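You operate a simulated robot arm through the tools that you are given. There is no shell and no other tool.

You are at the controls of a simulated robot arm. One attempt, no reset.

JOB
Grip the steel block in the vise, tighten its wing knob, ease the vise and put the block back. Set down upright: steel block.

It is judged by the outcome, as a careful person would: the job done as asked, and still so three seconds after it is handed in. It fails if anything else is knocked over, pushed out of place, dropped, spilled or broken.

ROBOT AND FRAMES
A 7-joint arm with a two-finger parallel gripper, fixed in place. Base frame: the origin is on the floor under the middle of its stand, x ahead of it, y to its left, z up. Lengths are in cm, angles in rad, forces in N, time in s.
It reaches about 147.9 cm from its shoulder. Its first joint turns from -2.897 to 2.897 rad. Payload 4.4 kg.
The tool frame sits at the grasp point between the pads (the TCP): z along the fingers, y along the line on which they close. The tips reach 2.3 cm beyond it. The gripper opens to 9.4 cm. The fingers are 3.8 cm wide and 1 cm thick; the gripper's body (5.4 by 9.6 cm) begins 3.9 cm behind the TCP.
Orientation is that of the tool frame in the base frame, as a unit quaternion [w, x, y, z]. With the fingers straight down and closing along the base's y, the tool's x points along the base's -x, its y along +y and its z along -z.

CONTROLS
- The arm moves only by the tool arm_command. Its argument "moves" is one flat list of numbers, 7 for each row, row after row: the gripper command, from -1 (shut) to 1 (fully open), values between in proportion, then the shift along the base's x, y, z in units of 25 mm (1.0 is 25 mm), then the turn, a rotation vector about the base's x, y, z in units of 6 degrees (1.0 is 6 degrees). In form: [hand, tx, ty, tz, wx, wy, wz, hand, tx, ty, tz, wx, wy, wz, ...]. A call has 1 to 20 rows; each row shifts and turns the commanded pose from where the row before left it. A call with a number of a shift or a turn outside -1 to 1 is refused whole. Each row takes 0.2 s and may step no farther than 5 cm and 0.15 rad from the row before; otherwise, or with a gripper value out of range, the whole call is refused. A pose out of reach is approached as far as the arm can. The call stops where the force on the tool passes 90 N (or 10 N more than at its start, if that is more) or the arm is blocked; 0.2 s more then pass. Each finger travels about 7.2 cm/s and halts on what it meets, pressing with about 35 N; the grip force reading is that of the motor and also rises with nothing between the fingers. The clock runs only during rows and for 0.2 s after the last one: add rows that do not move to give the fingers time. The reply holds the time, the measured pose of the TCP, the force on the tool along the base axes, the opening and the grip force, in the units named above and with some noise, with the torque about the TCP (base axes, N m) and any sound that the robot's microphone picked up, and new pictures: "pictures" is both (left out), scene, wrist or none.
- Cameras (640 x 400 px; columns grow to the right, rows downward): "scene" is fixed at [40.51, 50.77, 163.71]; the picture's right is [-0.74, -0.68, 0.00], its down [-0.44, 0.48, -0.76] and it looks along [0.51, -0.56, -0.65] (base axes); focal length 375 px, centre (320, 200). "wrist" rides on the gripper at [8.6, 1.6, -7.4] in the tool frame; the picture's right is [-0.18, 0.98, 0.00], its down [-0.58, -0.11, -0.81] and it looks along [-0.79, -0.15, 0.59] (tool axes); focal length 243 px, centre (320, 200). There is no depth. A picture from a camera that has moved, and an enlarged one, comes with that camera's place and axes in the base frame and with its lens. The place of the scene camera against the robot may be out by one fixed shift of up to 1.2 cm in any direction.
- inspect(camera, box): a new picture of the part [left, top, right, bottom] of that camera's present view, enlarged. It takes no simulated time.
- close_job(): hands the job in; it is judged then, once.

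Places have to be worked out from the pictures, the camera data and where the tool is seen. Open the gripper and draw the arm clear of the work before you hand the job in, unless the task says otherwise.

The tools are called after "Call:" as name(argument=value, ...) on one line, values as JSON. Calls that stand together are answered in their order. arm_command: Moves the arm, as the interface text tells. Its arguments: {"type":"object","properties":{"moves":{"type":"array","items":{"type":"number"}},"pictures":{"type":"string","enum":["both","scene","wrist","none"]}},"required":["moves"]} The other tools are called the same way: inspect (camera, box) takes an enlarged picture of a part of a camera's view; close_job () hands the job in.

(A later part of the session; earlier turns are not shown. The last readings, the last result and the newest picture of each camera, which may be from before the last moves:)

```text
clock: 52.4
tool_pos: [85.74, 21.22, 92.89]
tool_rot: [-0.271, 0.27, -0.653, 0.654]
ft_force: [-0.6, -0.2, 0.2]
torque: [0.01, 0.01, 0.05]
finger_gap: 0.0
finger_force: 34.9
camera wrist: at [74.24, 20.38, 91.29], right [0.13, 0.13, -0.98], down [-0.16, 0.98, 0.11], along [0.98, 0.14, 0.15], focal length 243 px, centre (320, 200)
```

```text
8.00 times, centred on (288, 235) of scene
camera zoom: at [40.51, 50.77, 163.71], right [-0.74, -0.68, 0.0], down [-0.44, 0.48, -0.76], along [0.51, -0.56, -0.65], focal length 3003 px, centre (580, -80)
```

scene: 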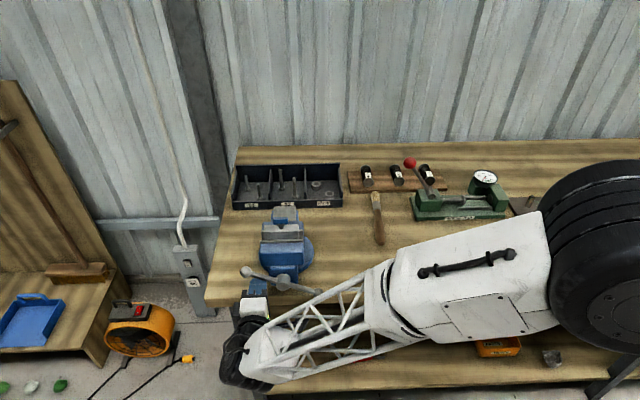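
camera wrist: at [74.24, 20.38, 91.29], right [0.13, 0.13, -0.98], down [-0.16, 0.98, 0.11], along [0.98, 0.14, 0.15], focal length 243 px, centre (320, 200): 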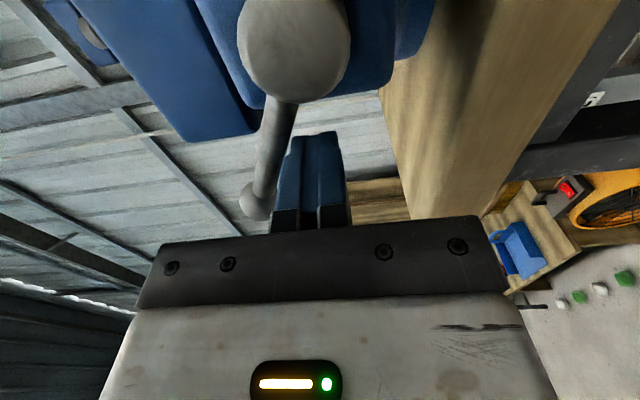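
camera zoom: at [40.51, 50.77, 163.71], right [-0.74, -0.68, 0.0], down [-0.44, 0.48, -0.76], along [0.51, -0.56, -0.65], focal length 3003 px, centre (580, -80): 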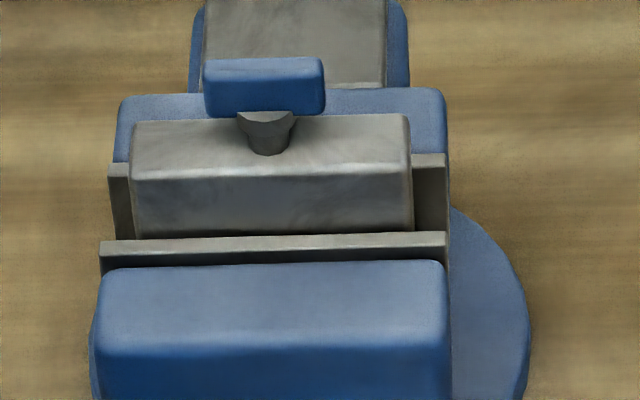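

One full turn is done and there is still no load. I keep going for another 60° in small steps.

Call:
arm_command(moves=[-1, -0.0029, -0.0143, 0.2299, 0, 0, 0, -1, -0.0198, -0.0312, 0.2275, 0, 0, 0, -1, -0.0363, -0.0477, 0.2224, 0, 0, 0, -1, -0.0528, -0.0642, 0.2149, 0, 0, 0, -1, -0.0682, -0.0796, 0.2053, 0, 0, 0, -1, -0.083, -0.0944, 0.1932, 0, 0, 0, -1, -0.0968, -0.1082, 0.1789, 0, 0, 0, -1, -0.1094, -0.1208, 0.1628, 0, 0, 0, -1, -0.1208, -0.1322, 0.145, 0, 0, 0, -1, -0.1309, -0.1423, 0.1254, 0, 0, 0, -1, 0, 0, 0, 0, 0, 0], pictures="both")

Call:
inspect(camera="scene", box=[220, 200, 340, 320])

Call:
inspect(camera="scene", box=[255, 210, 320, 260])

```text
clock: 54.8
tool_pos: [83.99, 19.05, 97.62]
tool_rot: [-0.271, 0.27, -0.653, 0.654]
ft_force: [0.7, 0.7, 0.7]
torque: [0.02, 0.05, 0.0]
finger_gap: 0.0
finger_force: 34.7
camera wrist: at [72.51, 18.18, 96.06], right [0.13, 0.13, -0.98], down [-0.16, 0.98, 0.11], along [0.98, 0.14, 0.15], focal length 243 px, centre (320, 200)
```

scene: 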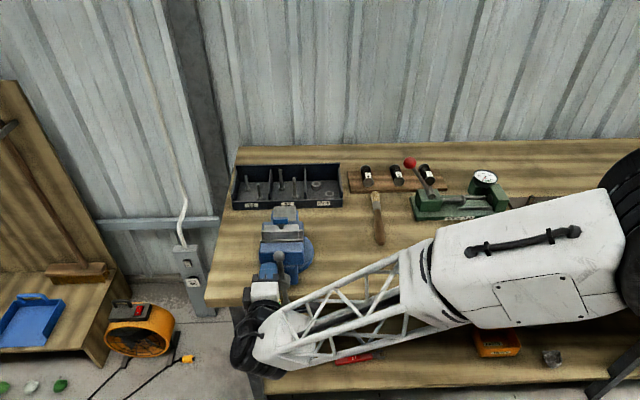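
wrist: 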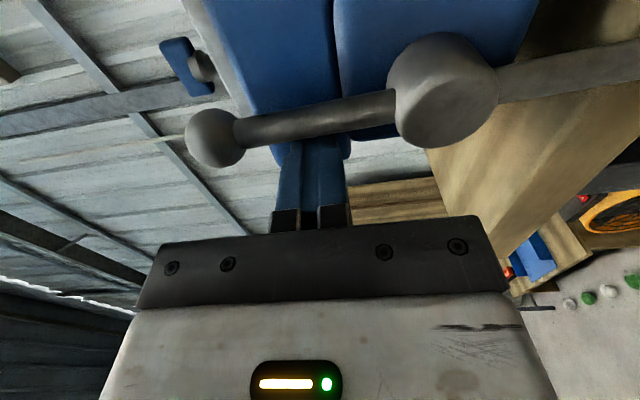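

```text
3.33 times, centred on (280, 260) of scene
camera zoom: at [40.51, 50.77, 163.71], right [-0.74, -0.68, 0.0], down [-0.44, 0.48, -0.76], along [0.51, -0.56, -0.65], focal length 1251 px, centre (453, 0)
```

zoom: 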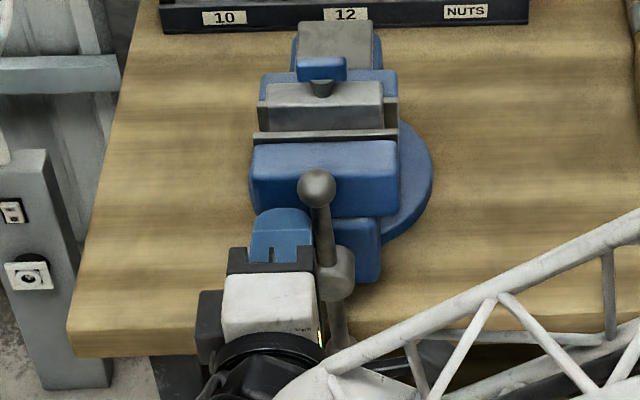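

```text
8.00 times, centred on (288, 235) of scene
camera zoom: at [40.51, 50.77, 163.71], right [-0.74, -0.68, 0.0], down [-0.44, 0.48, -0.76], along [0.51, -0.56, -0.65], focal length 3003 px, centre (580, -80)
```

zoom: 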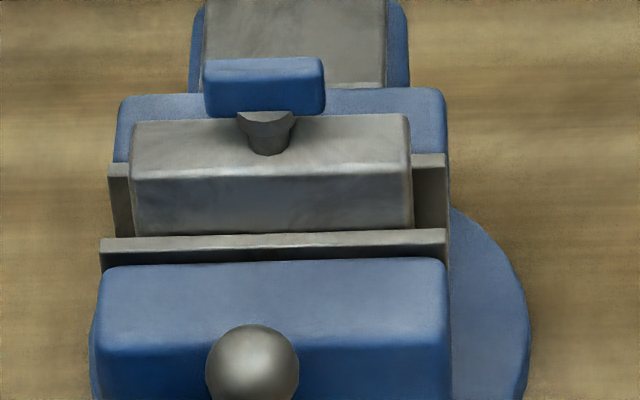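

The jaw is now right at the block face, with no load yet. I continue over the top in 6° steps.

Call:
arm_command(moves=[-1, -0.1394, -0.1508, 0.1045, 0, 0, 0, -1, -0.1463, -0.1577, 0.0827, 0, 0, 0, -1, -0.1516, -0.163, 0.0594, 0, 0, 0, -1, -0.1551, -0.1665, 0.0361, 0, 0, 0, -1, -0.1569, -0.1683, 0.0121, 0, 0, 0, -1, -0.1569, -0.1683, -0.0121, 0, 0, 0, -1, -0.1551, -0.1665, -0.0361, 0, 0, 0, -1, -0.1516, -0.163, -0.0594, 0, 0, 0, -1, -0.1463, -0.1577, -0.0827, 0, 0, 0, -1, -0.1394, -0.1508, -0.1045, 0, 0, 0, -1, 0, 0, 0, 0, 0, 0], pictures="both")

Call:
inspect(camera="scene", box=[220, 200, 340, 320])

Call:
inspect(camera="scene", box=[255, 210, 320, 260])

```text
clock: 57.2
tool_pos: [80.21, 14.87, 97.69]
tool_rot: [-0.27, 0.27, -0.653, 0.654]
ft_force: [-3.2, 12.0, -1.0]
torque: [0.14, 0.0, -0.17]
finger_gap: 0.0
finger_force: 34.9
camera wrist: at [68.73, 14.15, 96.01], right [0.13, 0.13, -0.98], down [-0.16, 0.98, 0.11], along [0.98, 0.14, 0.15], focal length 243 px, centre (320, 200)
```

scene: 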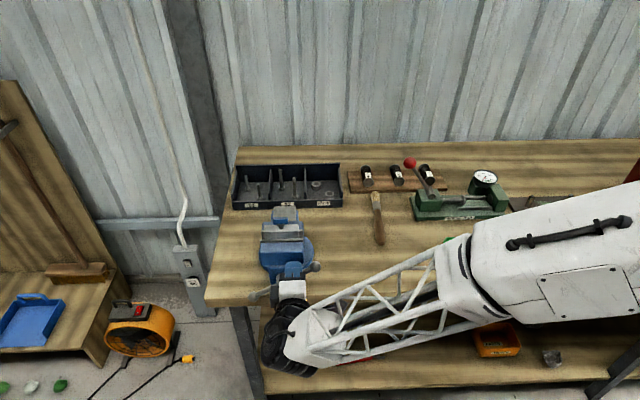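
wrist: 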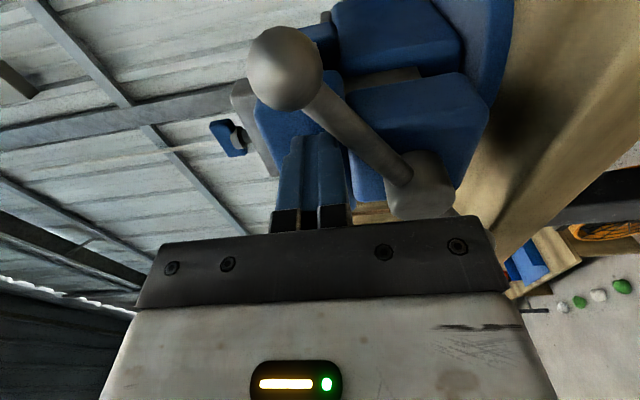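

```text
3.33 times, centred on (280, 260) of scene
camera zoom: at [40.51, 50.77, 163.71], right [-0.74, -0.68, 0.0], down [-0.44, 0.48, -0.76], along [0.51, -0.56, -0.65], focal length 1251 px, centre (453, 0)
```

zoom: 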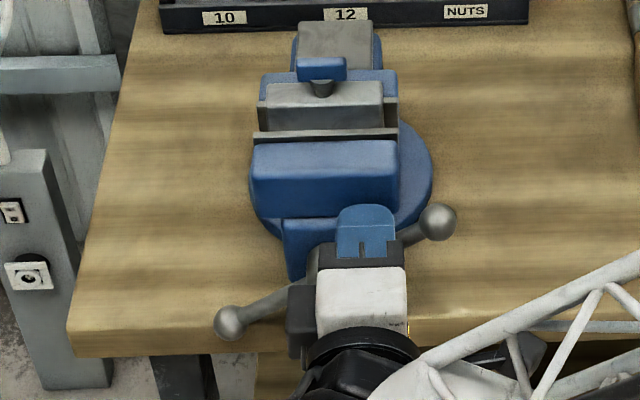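

```text
8.00 times, centred on (288, 235) of scene
camera zoom: at [40.51, 50.77, 163.71], right [-0.74, -0.68, 0.0], down [-0.44, 0.48, -0.76], along [0.51, -0.56, -0.65], focal length 3003 px, centre (580, -80)
```

zoom: 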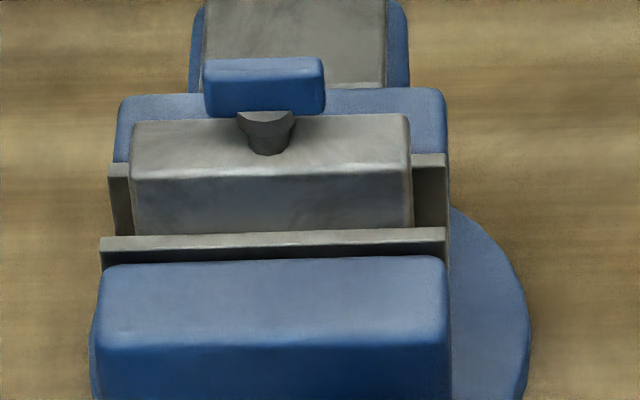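

There is now about 6 N of resistance from the bar and about 10 N against the tips in the -v direction, so the tips may be touching the jaw body. I back the tips out 4 mm and re-read the force before pushing on.

Call:
arm_command(moves=[-1, -0.113, 0.113, 0, 0, 0, 0, -1, 0, 0, 0, 0, 0, 0], pictures="none")

Call:
inspect(camera="wrist", box=[200, 0, 480, 240])

```text
clock: 57.8
tool_pos: [79.98, 15.09, 97.63]
tool_rot: [-0.272, 0.27, -0.653, 0.653]
ft_force: [-0.2, 0.1, 0.9]
torque: [0.0, -0.01, -0.02]
finger_gap: 0.0
finger_force: 35.1
```

```text
1.67 times, centred on (340, 120) of wrist
camera zoom: at [68.44, 14.41, 96.03], right [0.13, 0.13, -0.98], down [-0.16, 0.98, 0.11], along [0.98, 0.14, 0.15], focal length 404 px, centre (287, 333)
```

zoom: 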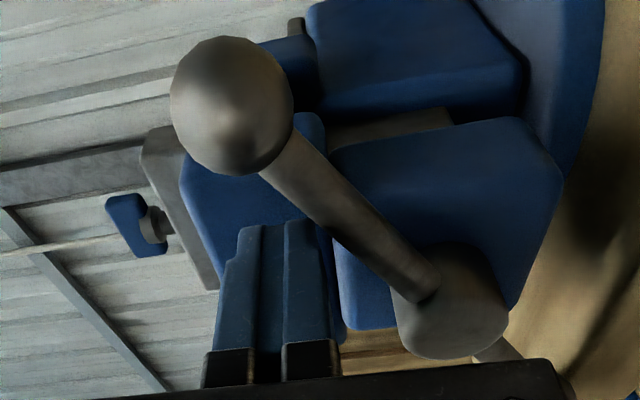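

That force vanished after backing off, so it was only the tips brushing the jaw body. I continue turning at this depth.

Call:
arm_command(moves=[-1, -0.1366, -0.1366, -0.1254, 0, 0, 0, -1, -0.1265, -0.1265, -0.145, 0, 0, 0, -1, -0.1151, -0.1151, -0.1628, 0, 0, 0, -1, -0.1025, -0.1025, -0.1789, 0, 0, 0, -1, -0.0887, -0.0887, -0.1932, 0, 0, 0, -1, -0.0739, -0.0739, -0.2053, 0, 0, 0, -1, -0.0585, -0.0585, -0.2149, 0, 0, 0, -1, -0.042, -0.042, -0.2224, 0, 0, 0, -1, -0.0255, -0.0255, -0.2275, 0, 0, 0, -1, -0.0086, -0.0086, -0.2299, 0, 0, 0, -1, 0, 0, 0, 0, 0, 0], pictures="both")

Call:
inspect(camera="scene", box=[220, 200, 340, 320])

Call:
inspect(camera="scene", box=[255, 210, 320, 260])

```text
clock: 60.2
tool_pos: [78.0, 13.3, 92.97]
tool_rot: [-0.271, 0.27, -0.653, 0.653]
ft_force: [11.3, 6.8, 26.7]
torque: [0.27, -0.56, 0.02]
finger_gap: 0.0
finger_force: 34.9
camera wrist: at [66.51, 12.53, 91.42], right [0.13, 0.13, -0.98], down [-0.16, 0.98, 0.11], along [0.98, 0.14, 0.15], focal length 243 px, centre (320, 200)
```

scene: 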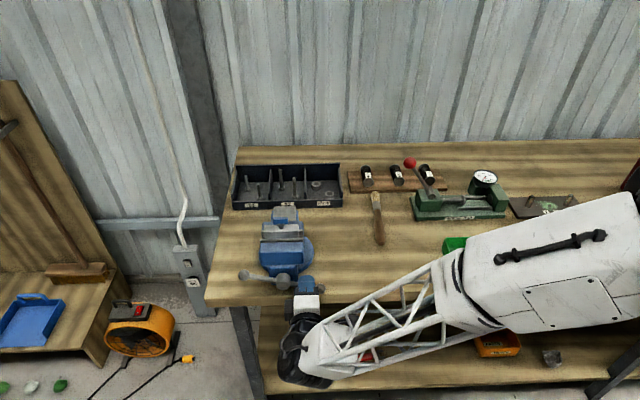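
wrist: 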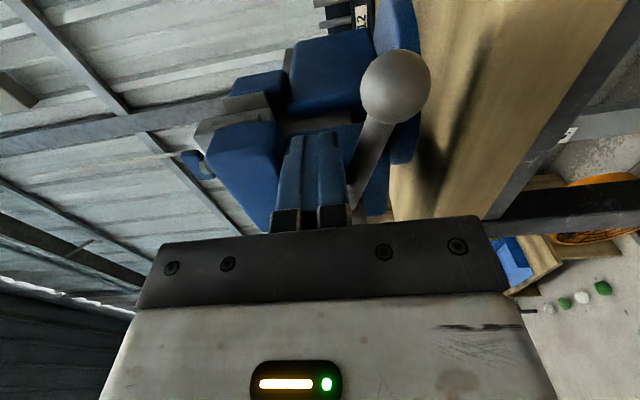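

```text
3.33 times, centred on (280, 260) of scene
camera zoom: at [40.51, 50.77, 163.71], right [-0.74, -0.68, 0.0], down [-0.44, 0.48, -0.76], along [0.51, -0.56, -0.65], focal length 1251 px, centre (453, 0)
```

zoom: 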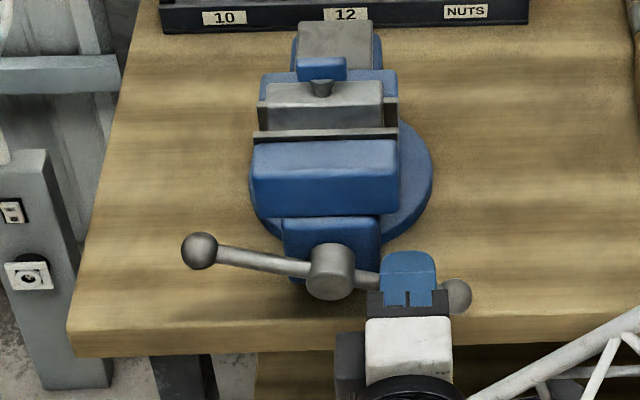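

```text
8.00 times, centred on (288, 235) of scene
camera zoom: at [40.51, 50.77, 163.71], right [-0.74, -0.68, 0.0], down [-0.44, 0.48, -0.76], along [0.51, -0.56, -0.65], focal length 3003 px, centre (580, -80)
```

zoom: 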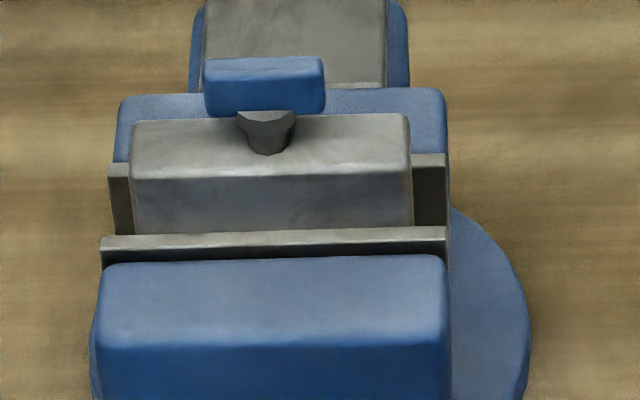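

Now the bar pushes back with about 27 N up on the fingers, so the jaws have closed on the block. I press on in 3° steps to firm up the clamp.

Call:
arm_command(moves=[-1, 0.0022, 0.0022, -0.1151, 0, 0, 0, -1, 0.0064, 0.0064, -0.1148, 0, 0, 0, -1, 0, 0, 0, 0, 0, 0], pictures="scene")

Call:
inspect(camera="scene", box=[220, 200, 340, 320])

```text
clock: 61.0
tool_pos: [78.0, 13.38, 92.45]
tool_rot: [-0.271, 0.271, -0.652, 0.654]
ft_force: [5.7, 5.5, 32.3]
torque: [0.14, -0.77, 0.13]
finger_gap: 0.0
finger_force: 35.0
```

scene: 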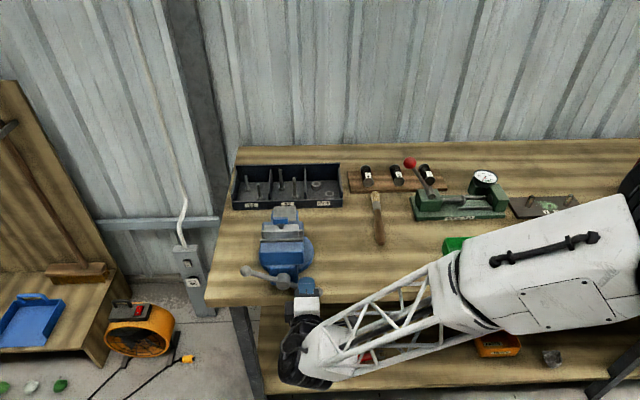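

```text
3.33 times, centred on (280, 260) of scene
camera zoom: at [40.51, 50.77, 163.71], right [-0.74, -0.68, 0.0], down [-0.44, 0.48, -0.76], along [0.51, -0.56, -0.65], focal length 1251 px, centre (453, 0)
```

zoom: 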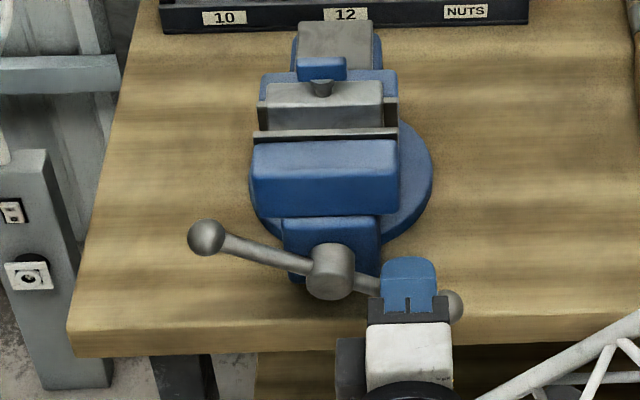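

The resistance is climbing gradually (32 N). I continue another 9° and read it again.

Call:
arm_command(moves=[-1, 0.0106, 0.0106, -0.1142, 0, 0, 0, -1, 0.0149, 0.0149, -0.1133, 0, 0, 0, -1, 0.019, 0.019, -0.112, 0, 0, 0, -1, 0, 0, 0, 0, 0, 0], pictures="scene")

Call:
inspect(camera="scene", box=[220, 200, 340, 320])

Call:
inspect(camera="scene", box=[255, 210, 320, 260])

```text
clock: 62.0
tool_pos: [78.02, 13.3, 91.9]
tool_rot: [-0.273, 0.268, -0.653, 0.654]
ft_force: [-31.6, -11.5, 18.4]
torque: [0.05, -0.02, 0.07]
finger_gap: 0.03
finger_force: 34.6
stopped in row 4: the force on the tool passed its limit at 94 N (the readings are from after the stop); the commanded pose is now the measured one
```

scene: 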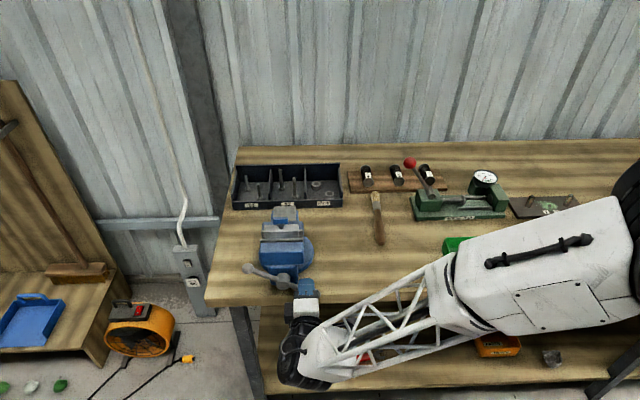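

```text
3.33 times, centred on (280, 260) of scene
camera zoom: at [40.51, 50.77, 163.71], right [-0.74, -0.68, 0.0], down [-0.44, 0.48, -0.76], along [0.51, -0.56, -0.65], focal length 1251 px, centre (453, 0)
```

zoom: 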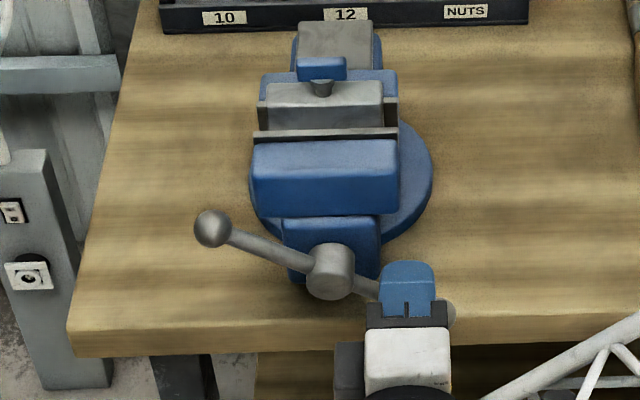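

```text
8.00 times, centred on (288, 235) of scene
camera zoom: at [40.51, 50.77, 163.71], right [-0.74, -0.68, 0.0], down [-0.44, 0.48, -0.76], along [0.51, -0.56, -0.65], focal length 3003 px, centre (580, -80)
```

zoom: 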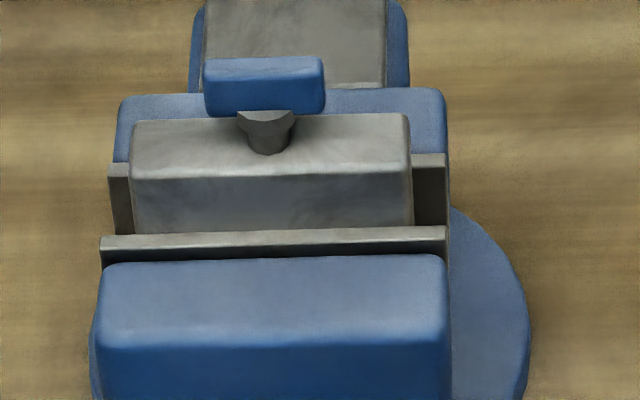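

The vise is now tight: the force passed 94 N at about 5.5 cm radius, roughly 5 N·m, with the block clamped and upright. I ease the fingers off the bar and pull straight back out.

Call:
arm_command(moves=[-1, 0, 0, 0.15, 0, 0, 0, -1, 0, 0, 0.15, 0, 0, 0, -1, 0, 0, 0, 0, 0, 0], pictures="none")

Call:
arm_command(moves=[-1, -0.3, 0.3, 0, 0, 0, 0, -1, -0.7, 0.7, 0, 0, 0, 0, -1, -0.7, 0.7, 0, 0, 0, 0, -1, -0.7, 0.7, 0, 0, 0, 0, -1, -0.5, 0.5, 0, 0, 0, 0, -1, 0, 0, 0, 0, 0, 0], pictures="both")

Call:
inspect(camera="scene", box=[220, 200, 340, 320])

```text
clock: 62.8
tool_pos: [78.19, 13.24, 92.62]
tool_rot: [-0.272, 0.268, -0.652, 0.655]
ft_force: [-0.2, 0.1, 0.6]
torque: [-0.02, 0.03, 0.0]
finger_gap: 0.0
finger_force: 34.9
```

```text
clock: 64.2
tool_pos: [71.04, 20.71, 92.86]
tool_rot: [-0.273, 0.269, -0.652, 0.655]
ft_force: [0.6, -0.5, -0.5]
torque: [-0.01, -0.01, 0.01]
finger_gap: 0.0
finger_force: 34.8
camera wrist: at [59.52, 19.92, 91.12], right [0.14, 0.13, -0.98], down [-0.16, 0.98, 0.11], along [0.98, 0.14, 0.15], focal length 243 px, centre (320, 200)
```

scene: 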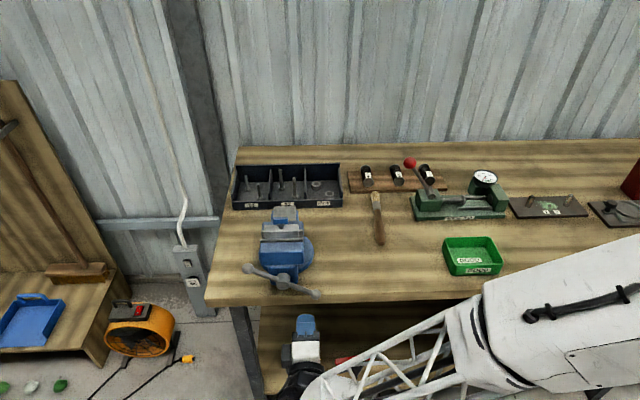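
wrist: 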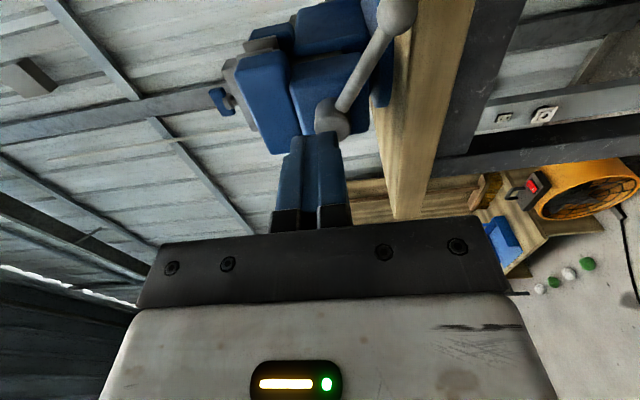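

```text
3.33 times, centred on (280, 260) of scene
camera zoom: at [40.51, 50.77, 163.71], right [-0.74, -0.68, 0.0], down [-0.44, 0.48, -0.76], along [0.51, -0.56, -0.65], focal length 1251 px, centre (453, 0)
```

zoom: 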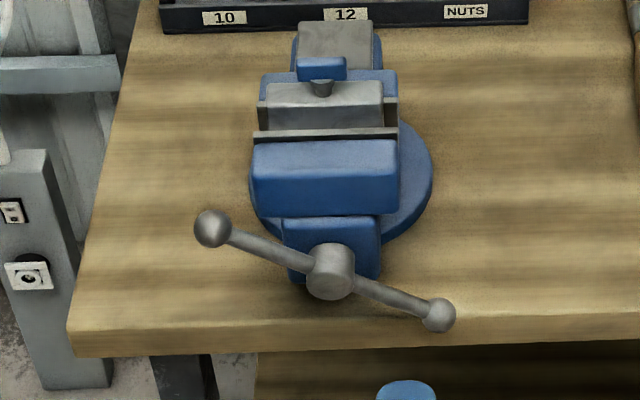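

The handle stays put and the vise holds the block. I rise and tilt the tool back to pointing straight down, with the closing direction across the wing knob.

Call:
arm_command(moves=[-1, 0.14, 0.14, 0.93, 0, 0, 0, -1, 0.14, 0.14, 0.93, 0, 0, 0, -1, 0.14, 0.14, 0.93, 0, 0, 0, -1, 0.14, 0.14, 0.93, 0, 0, 0, -1, 0.14, 0.14, 0.93, 0, 0, 0, -1, 0.14, 0.14, 0.93, 0, 0, 0, -1, 0.14, 0.14, 0.93, 0, 0, 0, -1, 0.033, 0.033, 0.215, 0.8159, 0.8159, 0, -1, 0.033, 0.033, 0.215, 0.8159, 0.8159, 0, -1, 0.033, 0.033, 0.215, 0.8159, 0.8159, 0, -1, 0.033, 0.033, 0.215, 0.8159, 0.8159, 0, -1, 0.033, 0.033, 0.215, 0.8159, 0.8159, 0, -1, 0.033, 0.033, 0.215, 0.8159, 0.8159, 0, -1, 0.033, 0.033, 0.215, 0.8159, 0.8159, 0, -1, 0.033, 0.033, 0.215, 0.8159, 0.8159, 0, -1, 0.033, 0.033, 0.215, 0.8159, 0.8159, 0, -1, 0.033, 0.033, 0.215, 0.8159, 0.8159, 0, -1, 0.033, 0.033, 0.215, 0.8159, 0.8159, 0, -0.5, 0.033, 0.033, 0.215, 0.8159, 0.8159, 0, 0, 0.033, 0.033, 0.215, 0.8159, 0.8159, 0], pictures="both")

```text
clock: 68.4
tool_pos: [74.4, 24.17, 115.82]
tool_rot: [0.0, -0.381, 0.924, -0.001]
ft_force: [-0.3, 0.9, -0.5]
torque: [-0.02, -0.01, -0.03]
finger_gap: 4.71
finger_force: 0.0
camera wrist: at [67.0, 19.33, 123.42], right [-0.56, 0.83, 0.0], down [0.49, 0.34, 0.81], along [0.67, 0.45, -0.59], focal length 243 px, centre (320, 200)
```

scene: 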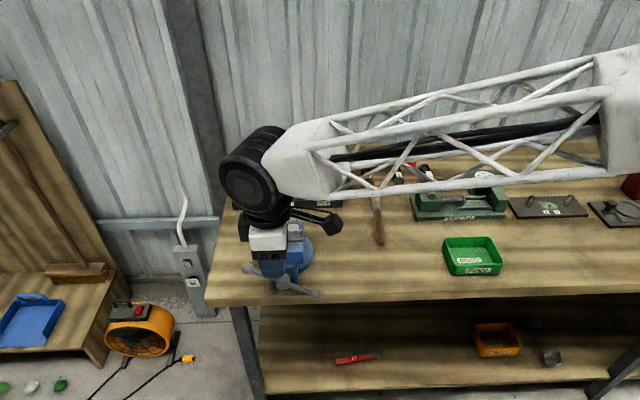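
wrist: 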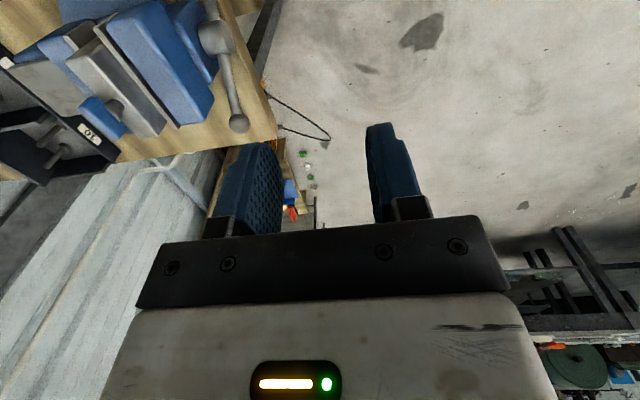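

The tool points straight down again at yaw +45°, gripper half open. I move over the block, staying 6 cm above the knob, to line up on it.

Call:
arm_command(moves=[0, 0.5, -0.5, 0, 0, 0, 0, 0, 0.98, -0.98, 0, 0, 0, 0, 0, 0.98, -0.98, 0, 0, 0, 0, 0, 0.98, -0.98, 0, 0, 0, 0, 0, 0.98, -0.98, -0.5, 0, 0, 0, 0, 0.98, -0.98, -0.8, 0, 0, 0, 0, 0, 0, 0, 0, 0, 0], pictures="both")

Call:
inspect(camera="wrist", box=[220, 20, 420, 180])

Call:
inspect(camera="scene", box=[240, 180, 330, 270])

```text
clock: 70.0
tool_pos: [88.13, 10.65, 112.42]
tool_rot: [0.0, -0.381, 0.925, -0.001]
ft_force: [-0.4, 0.0, -0.4]
torque: [0.02, -0.02, 0.01]
finger_gap: 4.68
finger_force: 0.1
camera wrist: at [80.73, 5.72, 120.02], right [-0.56, 0.83, 0.0], down [0.49, 0.34, 0.81], along [0.67, 0.45, -0.59], focal length 243 px, centre (320, 200)
```

scene: 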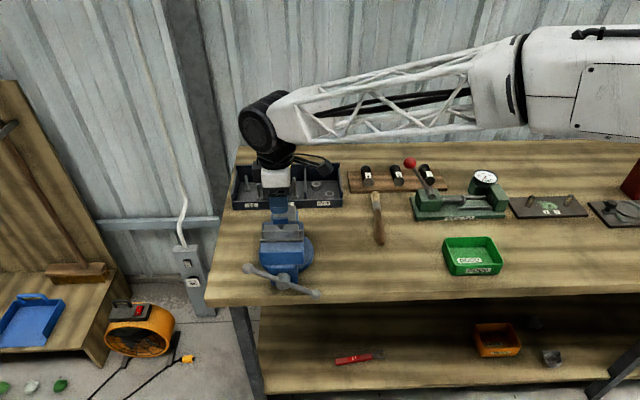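
wrist: 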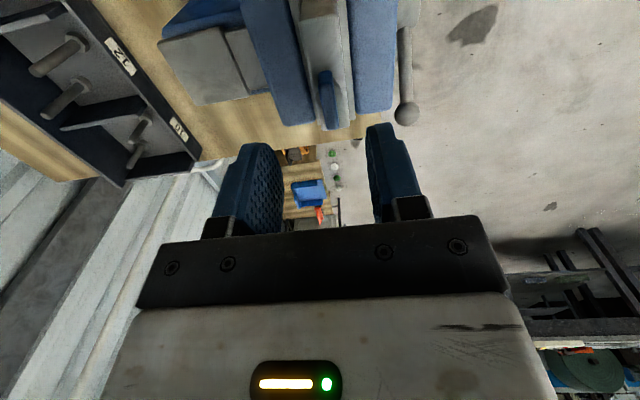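

```text
2.50 times, centred on (320, 100) of wrist
camera zoom: at [80.73, 5.72, 120.02], right [-0.56, 0.83, 0.0], down [0.49, 0.34, 0.81], along [0.67, 0.45, -0.59], focal length 606 px, centre (320, 450)
```

zoom: 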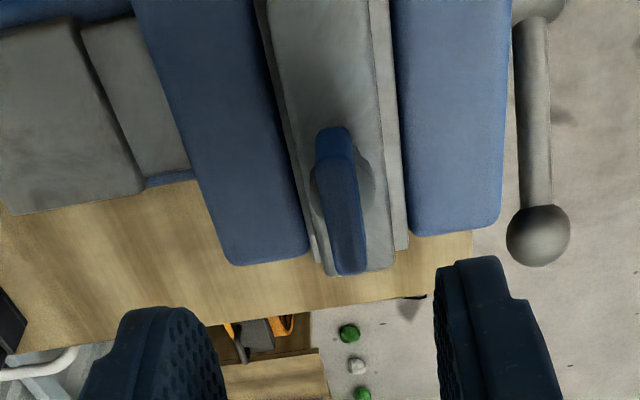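

```text
4.44 times, centred on (285, 225) of scene
camera zoom: at [40.51, 50.77, 163.71], right [-0.74, -0.68, 0.0], down [-0.44, 0.48, -0.76], along [0.51, -0.56, -0.65], focal length 1668 px, centre (476, 89)
```

zoom: 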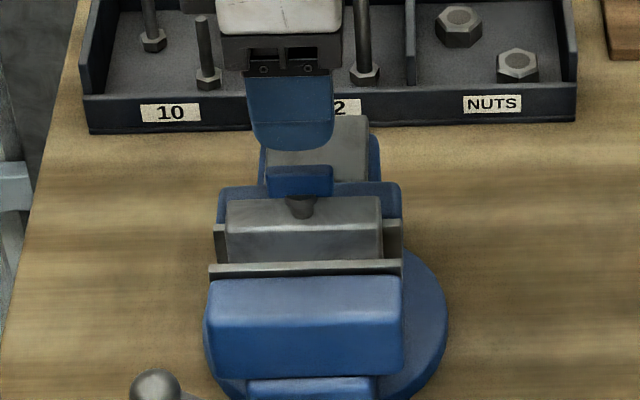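

The knob's wing lies along the block, and its centre is about 6 mm nearer the front than my TCP. I correct for that and lower to just above the wing height.

Call:
arm_command(moves=[0, -0.12, 0.2, -0.4, 0, 0, 0, 0, 0, 0, -0.8, 0, 0, 0, 0, 0, 0, -0.6, 0, 0, 0, 0, 0, 0, 0, 0, 0, 0], pictures="both")

Call:
inspect(camera="wrist", box=[220, 60, 420, 230])

Call:
inspect(camera="scene", box=[240, 180, 330, 270])

```text
clock: 71.0
tool_pos: [87.61, 11.15, 108.07]
tool_rot: [0.0, -0.381, 0.925, -0.001]
ft_force: [-0.2, -0.2, -0.2]
torque: [0.0, 0.01, 0.0]
finger_gap: 4.65
finger_force: 0.0
camera wrist: at [80.18, 6.33, 115.64], right [-0.56, 0.83, 0.0], down [0.49, 0.34, 0.81], along [0.67, 0.45, -0.59], focal length 243 px, centre (320, 200)
```

scene: 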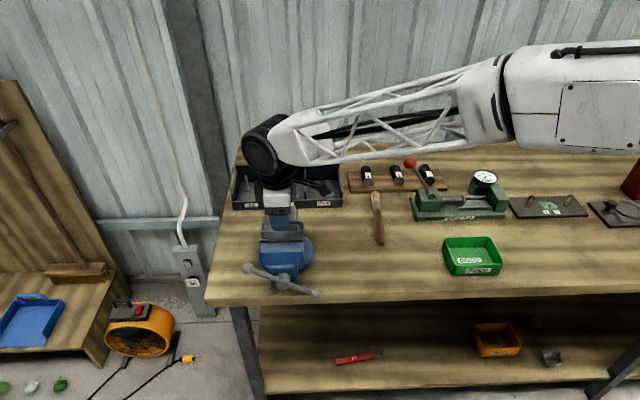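
wrist: 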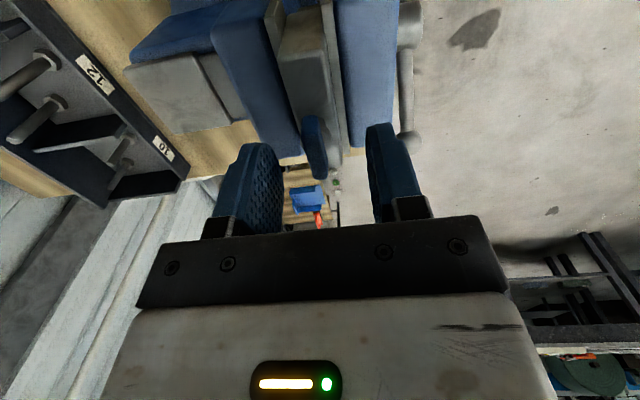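

```text
2.35 times, centred on (320, 145) of wrist
camera zoom: at [80.18, 6.33, 115.64], right [-0.56, 0.83, 0.0], down [0.49, 0.34, 0.81], along [0.67, 0.45, -0.59], focal length 571 px, centre (320, 329)
```

zoom: 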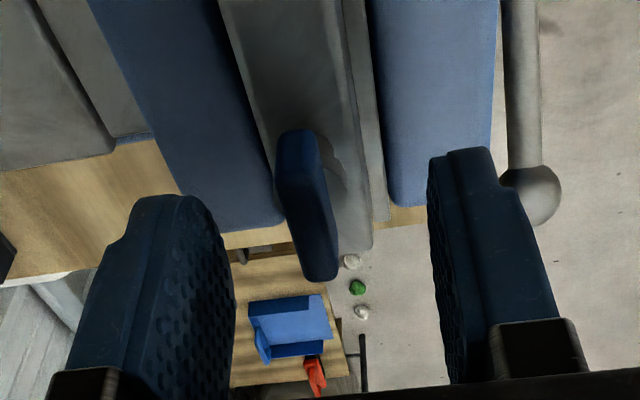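

```text
4.44 times, centred on (285, 225) of scene
camera zoom: at [40.51, 50.77, 163.71], right [-0.74, -0.68, 0.0], down [-0.44, 0.48, -0.76], along [0.51, -0.56, -0.65], focal length 1668 px, centre (476, 89)
```

zoom: 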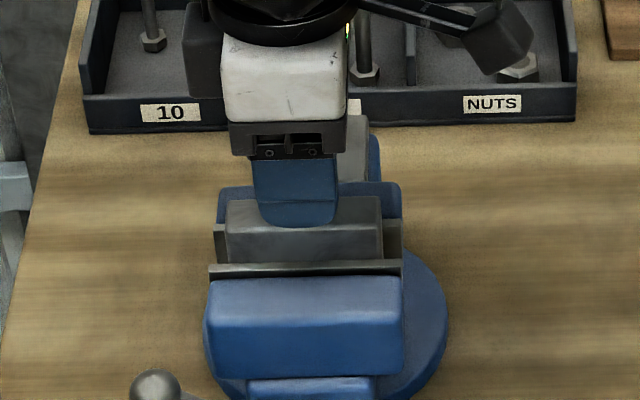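

I zoom closer on the wing to centre it between the pads before going down.

Call:
inspect(camera="wrist", box=[270, 90, 370, 190])

```text
4.00 times, centred on (320, 140) of wrist
camera zoom: at [80.18, 6.33, 115.64], right [-0.56, 0.83, 0.0], down [0.49, 0.34, 0.81], along [0.67, 0.45, -0.59], focal length 970 px, centre (320, 440)
```

zoom: 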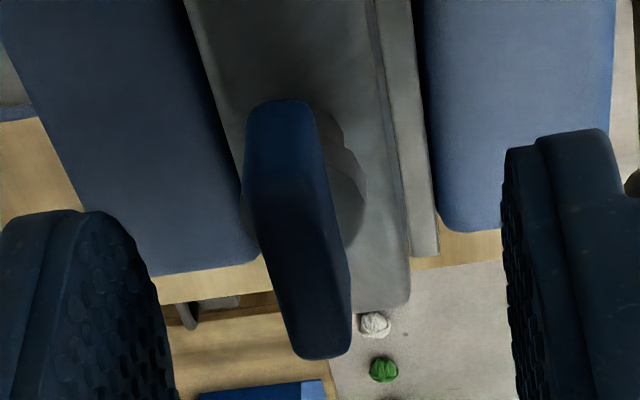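

The wing centre is about 2 mm further in and about 3 mm toward +u. I correct, go down to TCP z of about 106 with the tips about 0.5 cm above the block's top, and check contact.

Call:
arm_command(moves=[0, 0.15, 0.02, -0.3, 0, 0, 0, 0, 0, 0, -0.3, 0, 0, 0, 0, 0, 0, -0.2, 0, 0, 0, 0, 0, 0, 0, 0, 0, 0], pictures="both")

Call:
inspect(camera="wrist", box=[220, 90, 420, 230])

Call:
inspect(camera="scene", box=[255, 200, 320, 260])

```text
clock: 72.0
tool_pos: [88.08, 11.1, 106.16]
tool_rot: [0.0, -0.381, 0.924, -0.002]
ft_force: [0.6, 1.1, -0.3]
torque: [0.02, 0.04, 0.0]
finger_gap: 4.68
finger_force: 0.1
camera wrist: at [80.63, 6.35, 113.65], right [-0.56, 0.83, 0.0], down [0.49, 0.34, 0.81], along [0.67, 0.45, -0.59], focal length 243 px, centre (320, 200)
```

scene: 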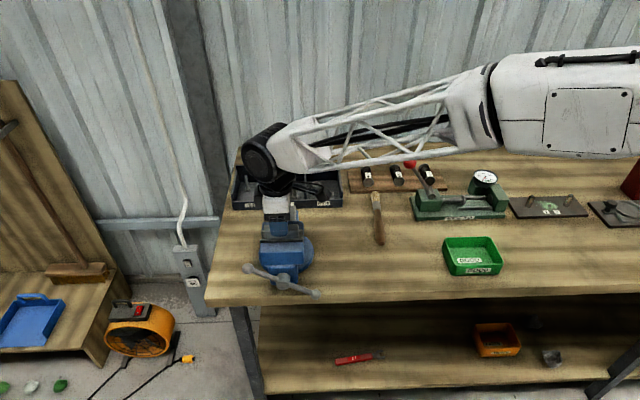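
wrist: 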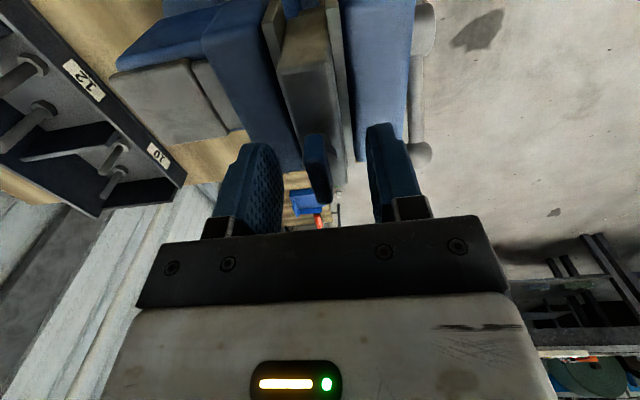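

```text
2.86 times, centred on (320, 160) of wrist
camera zoom: at [80.63, 6.35, 113.65], right [-0.56, 0.83, 0.0], down [0.49, 0.34, 0.81], along [0.67, 0.45, -0.59], focal length 693 px, centre (320, 314)
```

zoom: 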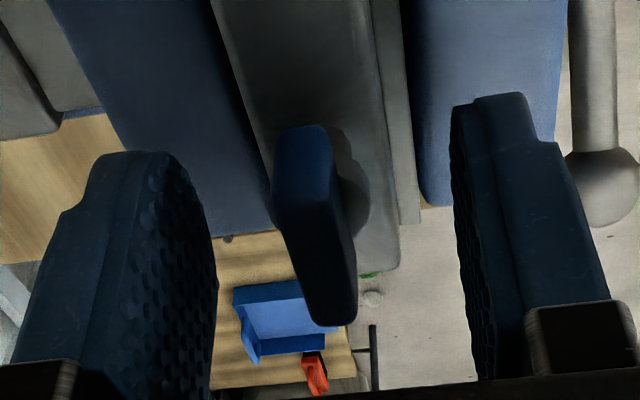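

```text
6.67 times, centred on (288, 230) of scene
camera zoom: at [40.51, 50.77, 163.71], right [-0.74, -0.68, 0.0], down [-0.44, 0.48, -0.76], along [0.51, -0.56, -0.65], focal length 2502 px, centre (537, 0)
```

zoom: 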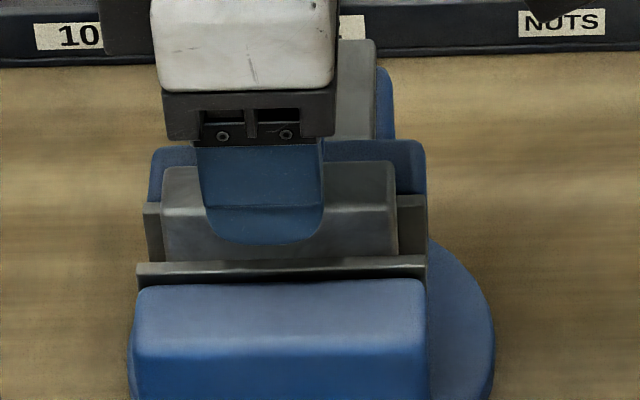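

The wing is centred across the pads. I check the alignment along the wing with a tighter scene zoom before gripping.

Call:
inspect(camera="scene", box=[265, 205, 310, 245])

Call:
inspect(camera="wrist", box=[280, 110, 370, 210])

```text
10.00 times, centred on (288, 225) of scene
camera zoom: at [40.51, 50.77, 163.71], right [-0.74, -0.68, 0.0], down [-0.44, 0.48, -0.76], along [0.51, -0.56, -0.65], focal length 3753 px, centre (645, -50)
```

zoom: 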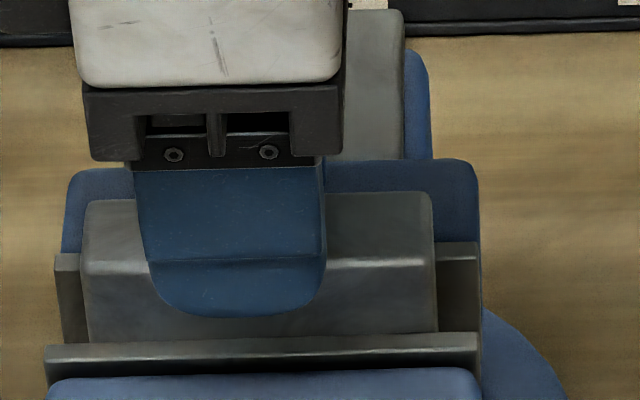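

```text
4.00 times, centred on (325, 160) of wrist
camera zoom: at [80.63, 6.35, 113.65], right [-0.56, 0.83, 0.0], down [0.49, 0.34, 0.81], along [0.67, 0.45, -0.59], focal length 970 px, centre (300, 360)
```

zoom: 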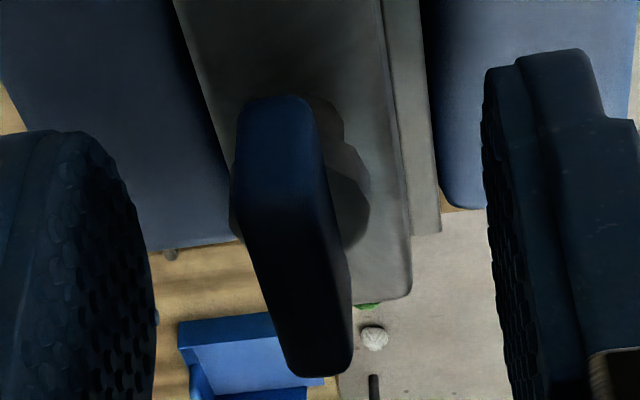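

The two views disagree by only ±2 mm along the wing, so the axis is close enough. I close on the wing.

Call:
arm_command(moves=[-0.5, 0, 0, 0, 0, 0, 0, -1, 0, 0, 0, 0, 0, 0, -1, 0, 0, 0, 0, 0, 0, -1, 0, 0, 0, 0, 0, 0], pictures="wrist")

Call:
inspect(camera="wrist", box=[220, 60, 420, 230])

```text
clock: 73.0
tool_pos: [88.02, 11.26, 106.16]
tool_rot: [0.0, -0.381, 0.925, -0.002]
ft_force: [-2.8, 3.4, 1.1]
torque: [0.05, 0.04, 0.0]
finger_gap: 0.85
finger_force: 35.6
camera wrist: at [80.62, 6.36, 113.66], right [-0.56, 0.83, 0.0], down [0.49, 0.34, 0.81], along [0.67, 0.45, -0.59], focal length 243 px, centre (320, 200)
```

wrist: 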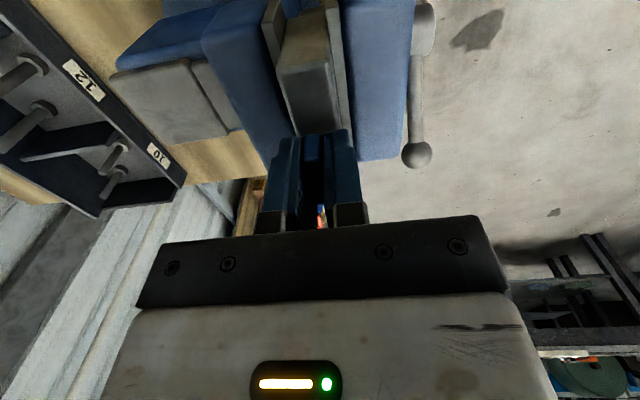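

```text
2.35 times, centred on (320, 145) of wrist
camera zoom: at [80.62, 6.36, 113.66], right [-0.56, 0.83, 0.0], down [0.49, 0.34, 0.81], along [0.67, 0.45, -0.59], focal length 571 px, centre (320, 329)
```

zoom: 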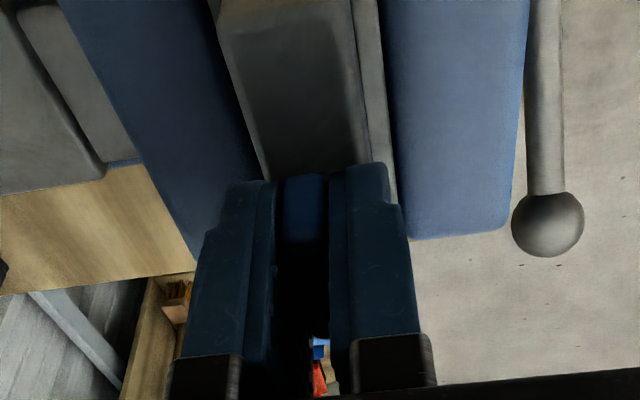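

The wing is gripped (0.85 cm thick, 35 N). I turn it clockwise as seen from above, 24° to begin with, and read the torque.

Call:
arm_command(moves=[-1, 0, 0, 0, 0, 0, -1, -1, 0, 0, 0, 0, 0, -1, -1, 0, 0, 0, 0, 0, -1, -1, 0, 0, 0, 0, 0, -1, -1, 0, 0, 0, 0, 0, 0], pictures="both")

Call:
inspect(camera="wrist", box=[220, 60, 420, 230])

Call:
inspect(camera="scene", box=[255, 200, 320, 260])

```text
clock: 74.2
tool_pos: [87.96, 11.1, 106.16]
tool_rot: [0.001, -0.179, 0.984, -0.002]
ft_force: [34.8, -11.8, 2.9]
torque: [0.03, -0.33, 0.02]
finger_gap: 0.85
finger_force: 35.0
camera wrist: at [79.23, 9.69, 113.64], right [-0.18, 0.98, 0.0], down [0.58, 0.11, 0.81], along [0.79, 0.14, -0.59], focal length 243 px, centre (320, 200)
```

scene: 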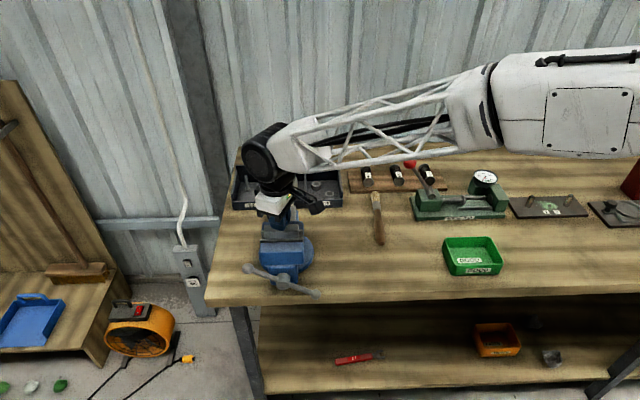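
wrist: 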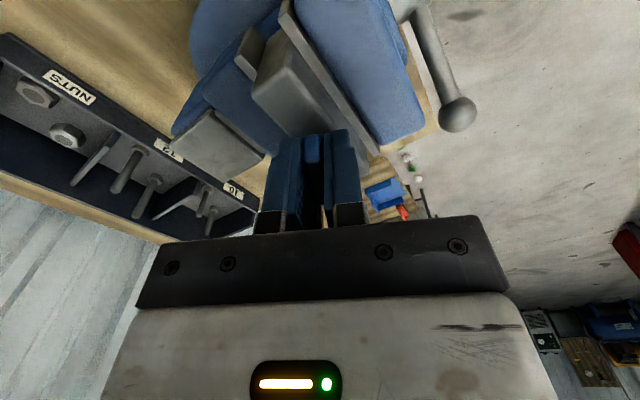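

```text
2.35 times, centred on (320, 145) of wrist
camera zoom: at [79.23, 9.69, 113.64], right [-0.18, 0.98, 0.0], down [0.58, 0.11, 0.81], along [0.79, 0.14, -0.59], focal length 571 px, centre (320, 329)
```

zoom: 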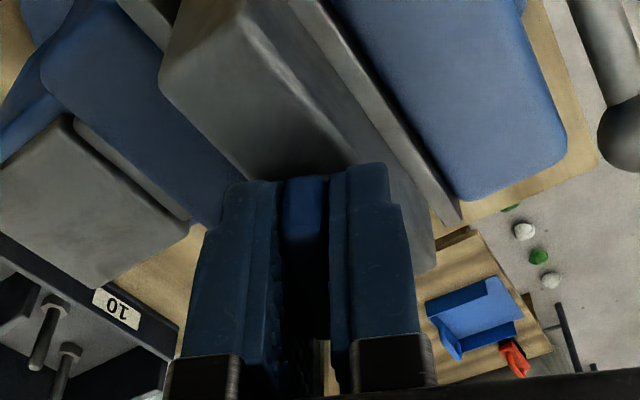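

```text
6.67 times, centred on (288, 230) of scene
camera zoom: at [40.51, 50.77, 163.71], right [-0.74, -0.68, 0.0], down [-0.44, 0.48, -0.76], along [0.51, -0.56, -0.65], focal length 2502 px, centre (537, 0)
```

zoom: 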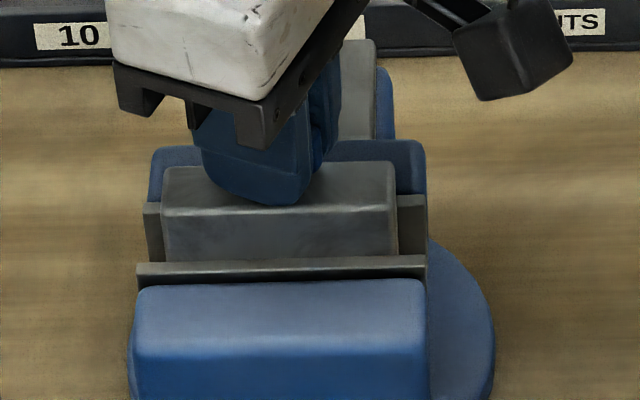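

The wing turns with the gripper and there is no torque resistance yet, but a side force of about 35 N shows my turning centre is slightly off the knob axis. I nudge about 1 mm with the force to relieve it.

Call:
arm_command(moves=[-1, 0.045, -0.016, 0, 0, 0, 0, -1, 0, 0, 0, 0, 0, 0], pictures="none")

```text
clock: 74.8
tool_pos: [88.18, 11.15, 106.14]
tool_rot: [0.0, -0.179, 0.984, -0.002]
ft_force: [9.3, -7.2, 16.1]
torque: [-0.11, 0.22, 0.02]
finger_gap: 0.87
finger_force: 34.9
```

The estimate is that the knob axis is about 4 mm toward -u from my grip centre. I open slightly, recentre on the axis and grip again so the turn is pure.

Call:
arm_command(moves=[-0.6, 0, 0, 0, 0, 0, 0, -0.6, 0, 0, 0, 0, 0, 0, -0.6, -0.158, -0.097, 0, 0, 0, 0, -0.6, 0, 0, 0, 0, 0, 0], pictures="wrist")

Call:
inspect(camera="wrist", box=[260, 100, 380, 210])

Call:
inspect(camera="scene", box=[265, 205, 310, 245])

```text
clock: 75.8
tool_pos: [87.66, 10.93, 105.97]
tool_rot: [-0.001, -0.181, 0.984, -0.002]
ft_force: [-0.1, 0.1, 0.3]
torque: [0.01, 0.01, -0.03]
finger_gap: 1.9
finger_force: 0.0
camera wrist: at [78.88, 9.47, 113.55], right [-0.18, 0.98, 0.0], down [0.58, 0.11, 0.81], along [0.79, 0.14, -0.59], focal length 243 px, centre (320, 200)
```

wrist: 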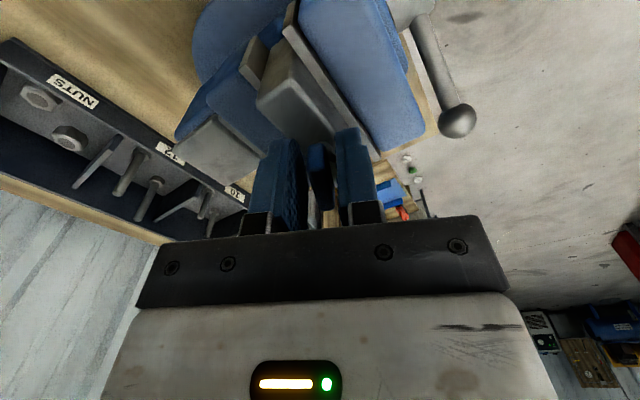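

```text
3.64 times, centred on (320, 155) of wrist
camera zoom: at [78.88, 9.47, 113.55], right [-0.18, 0.98, 0.0], down [0.58, 0.11, 0.81], along [0.79, 0.14, -0.59], focal length 882 px, centre (320, 364)
```

zoom: 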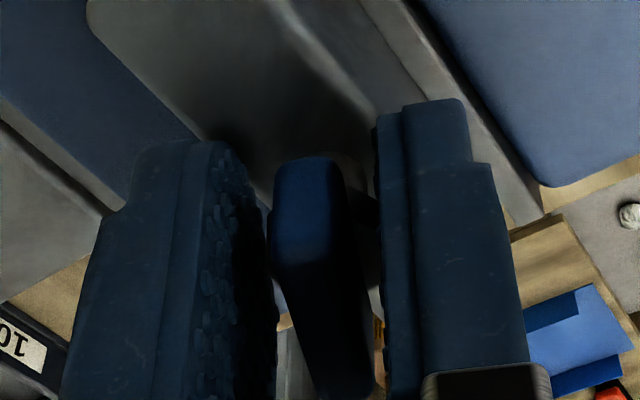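

```text
10.00 times, centred on (288, 225) of scene
camera zoom: at [40.51, 50.77, 163.71], right [-0.74, -0.68, 0.0], down [-0.44, 0.48, -0.76], along [0.51, -0.56, -0.65], focal length 3753 px, centre (645, -50)
```

zoom: 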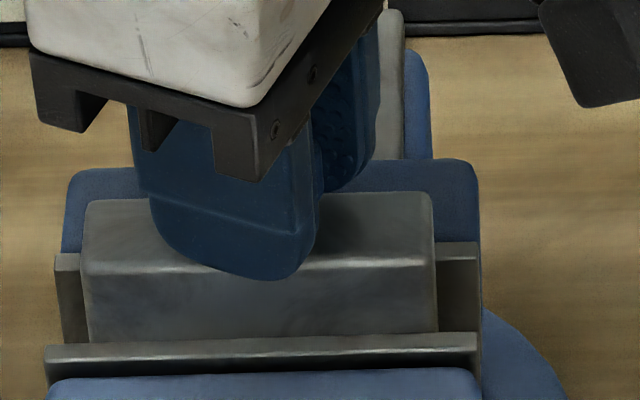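

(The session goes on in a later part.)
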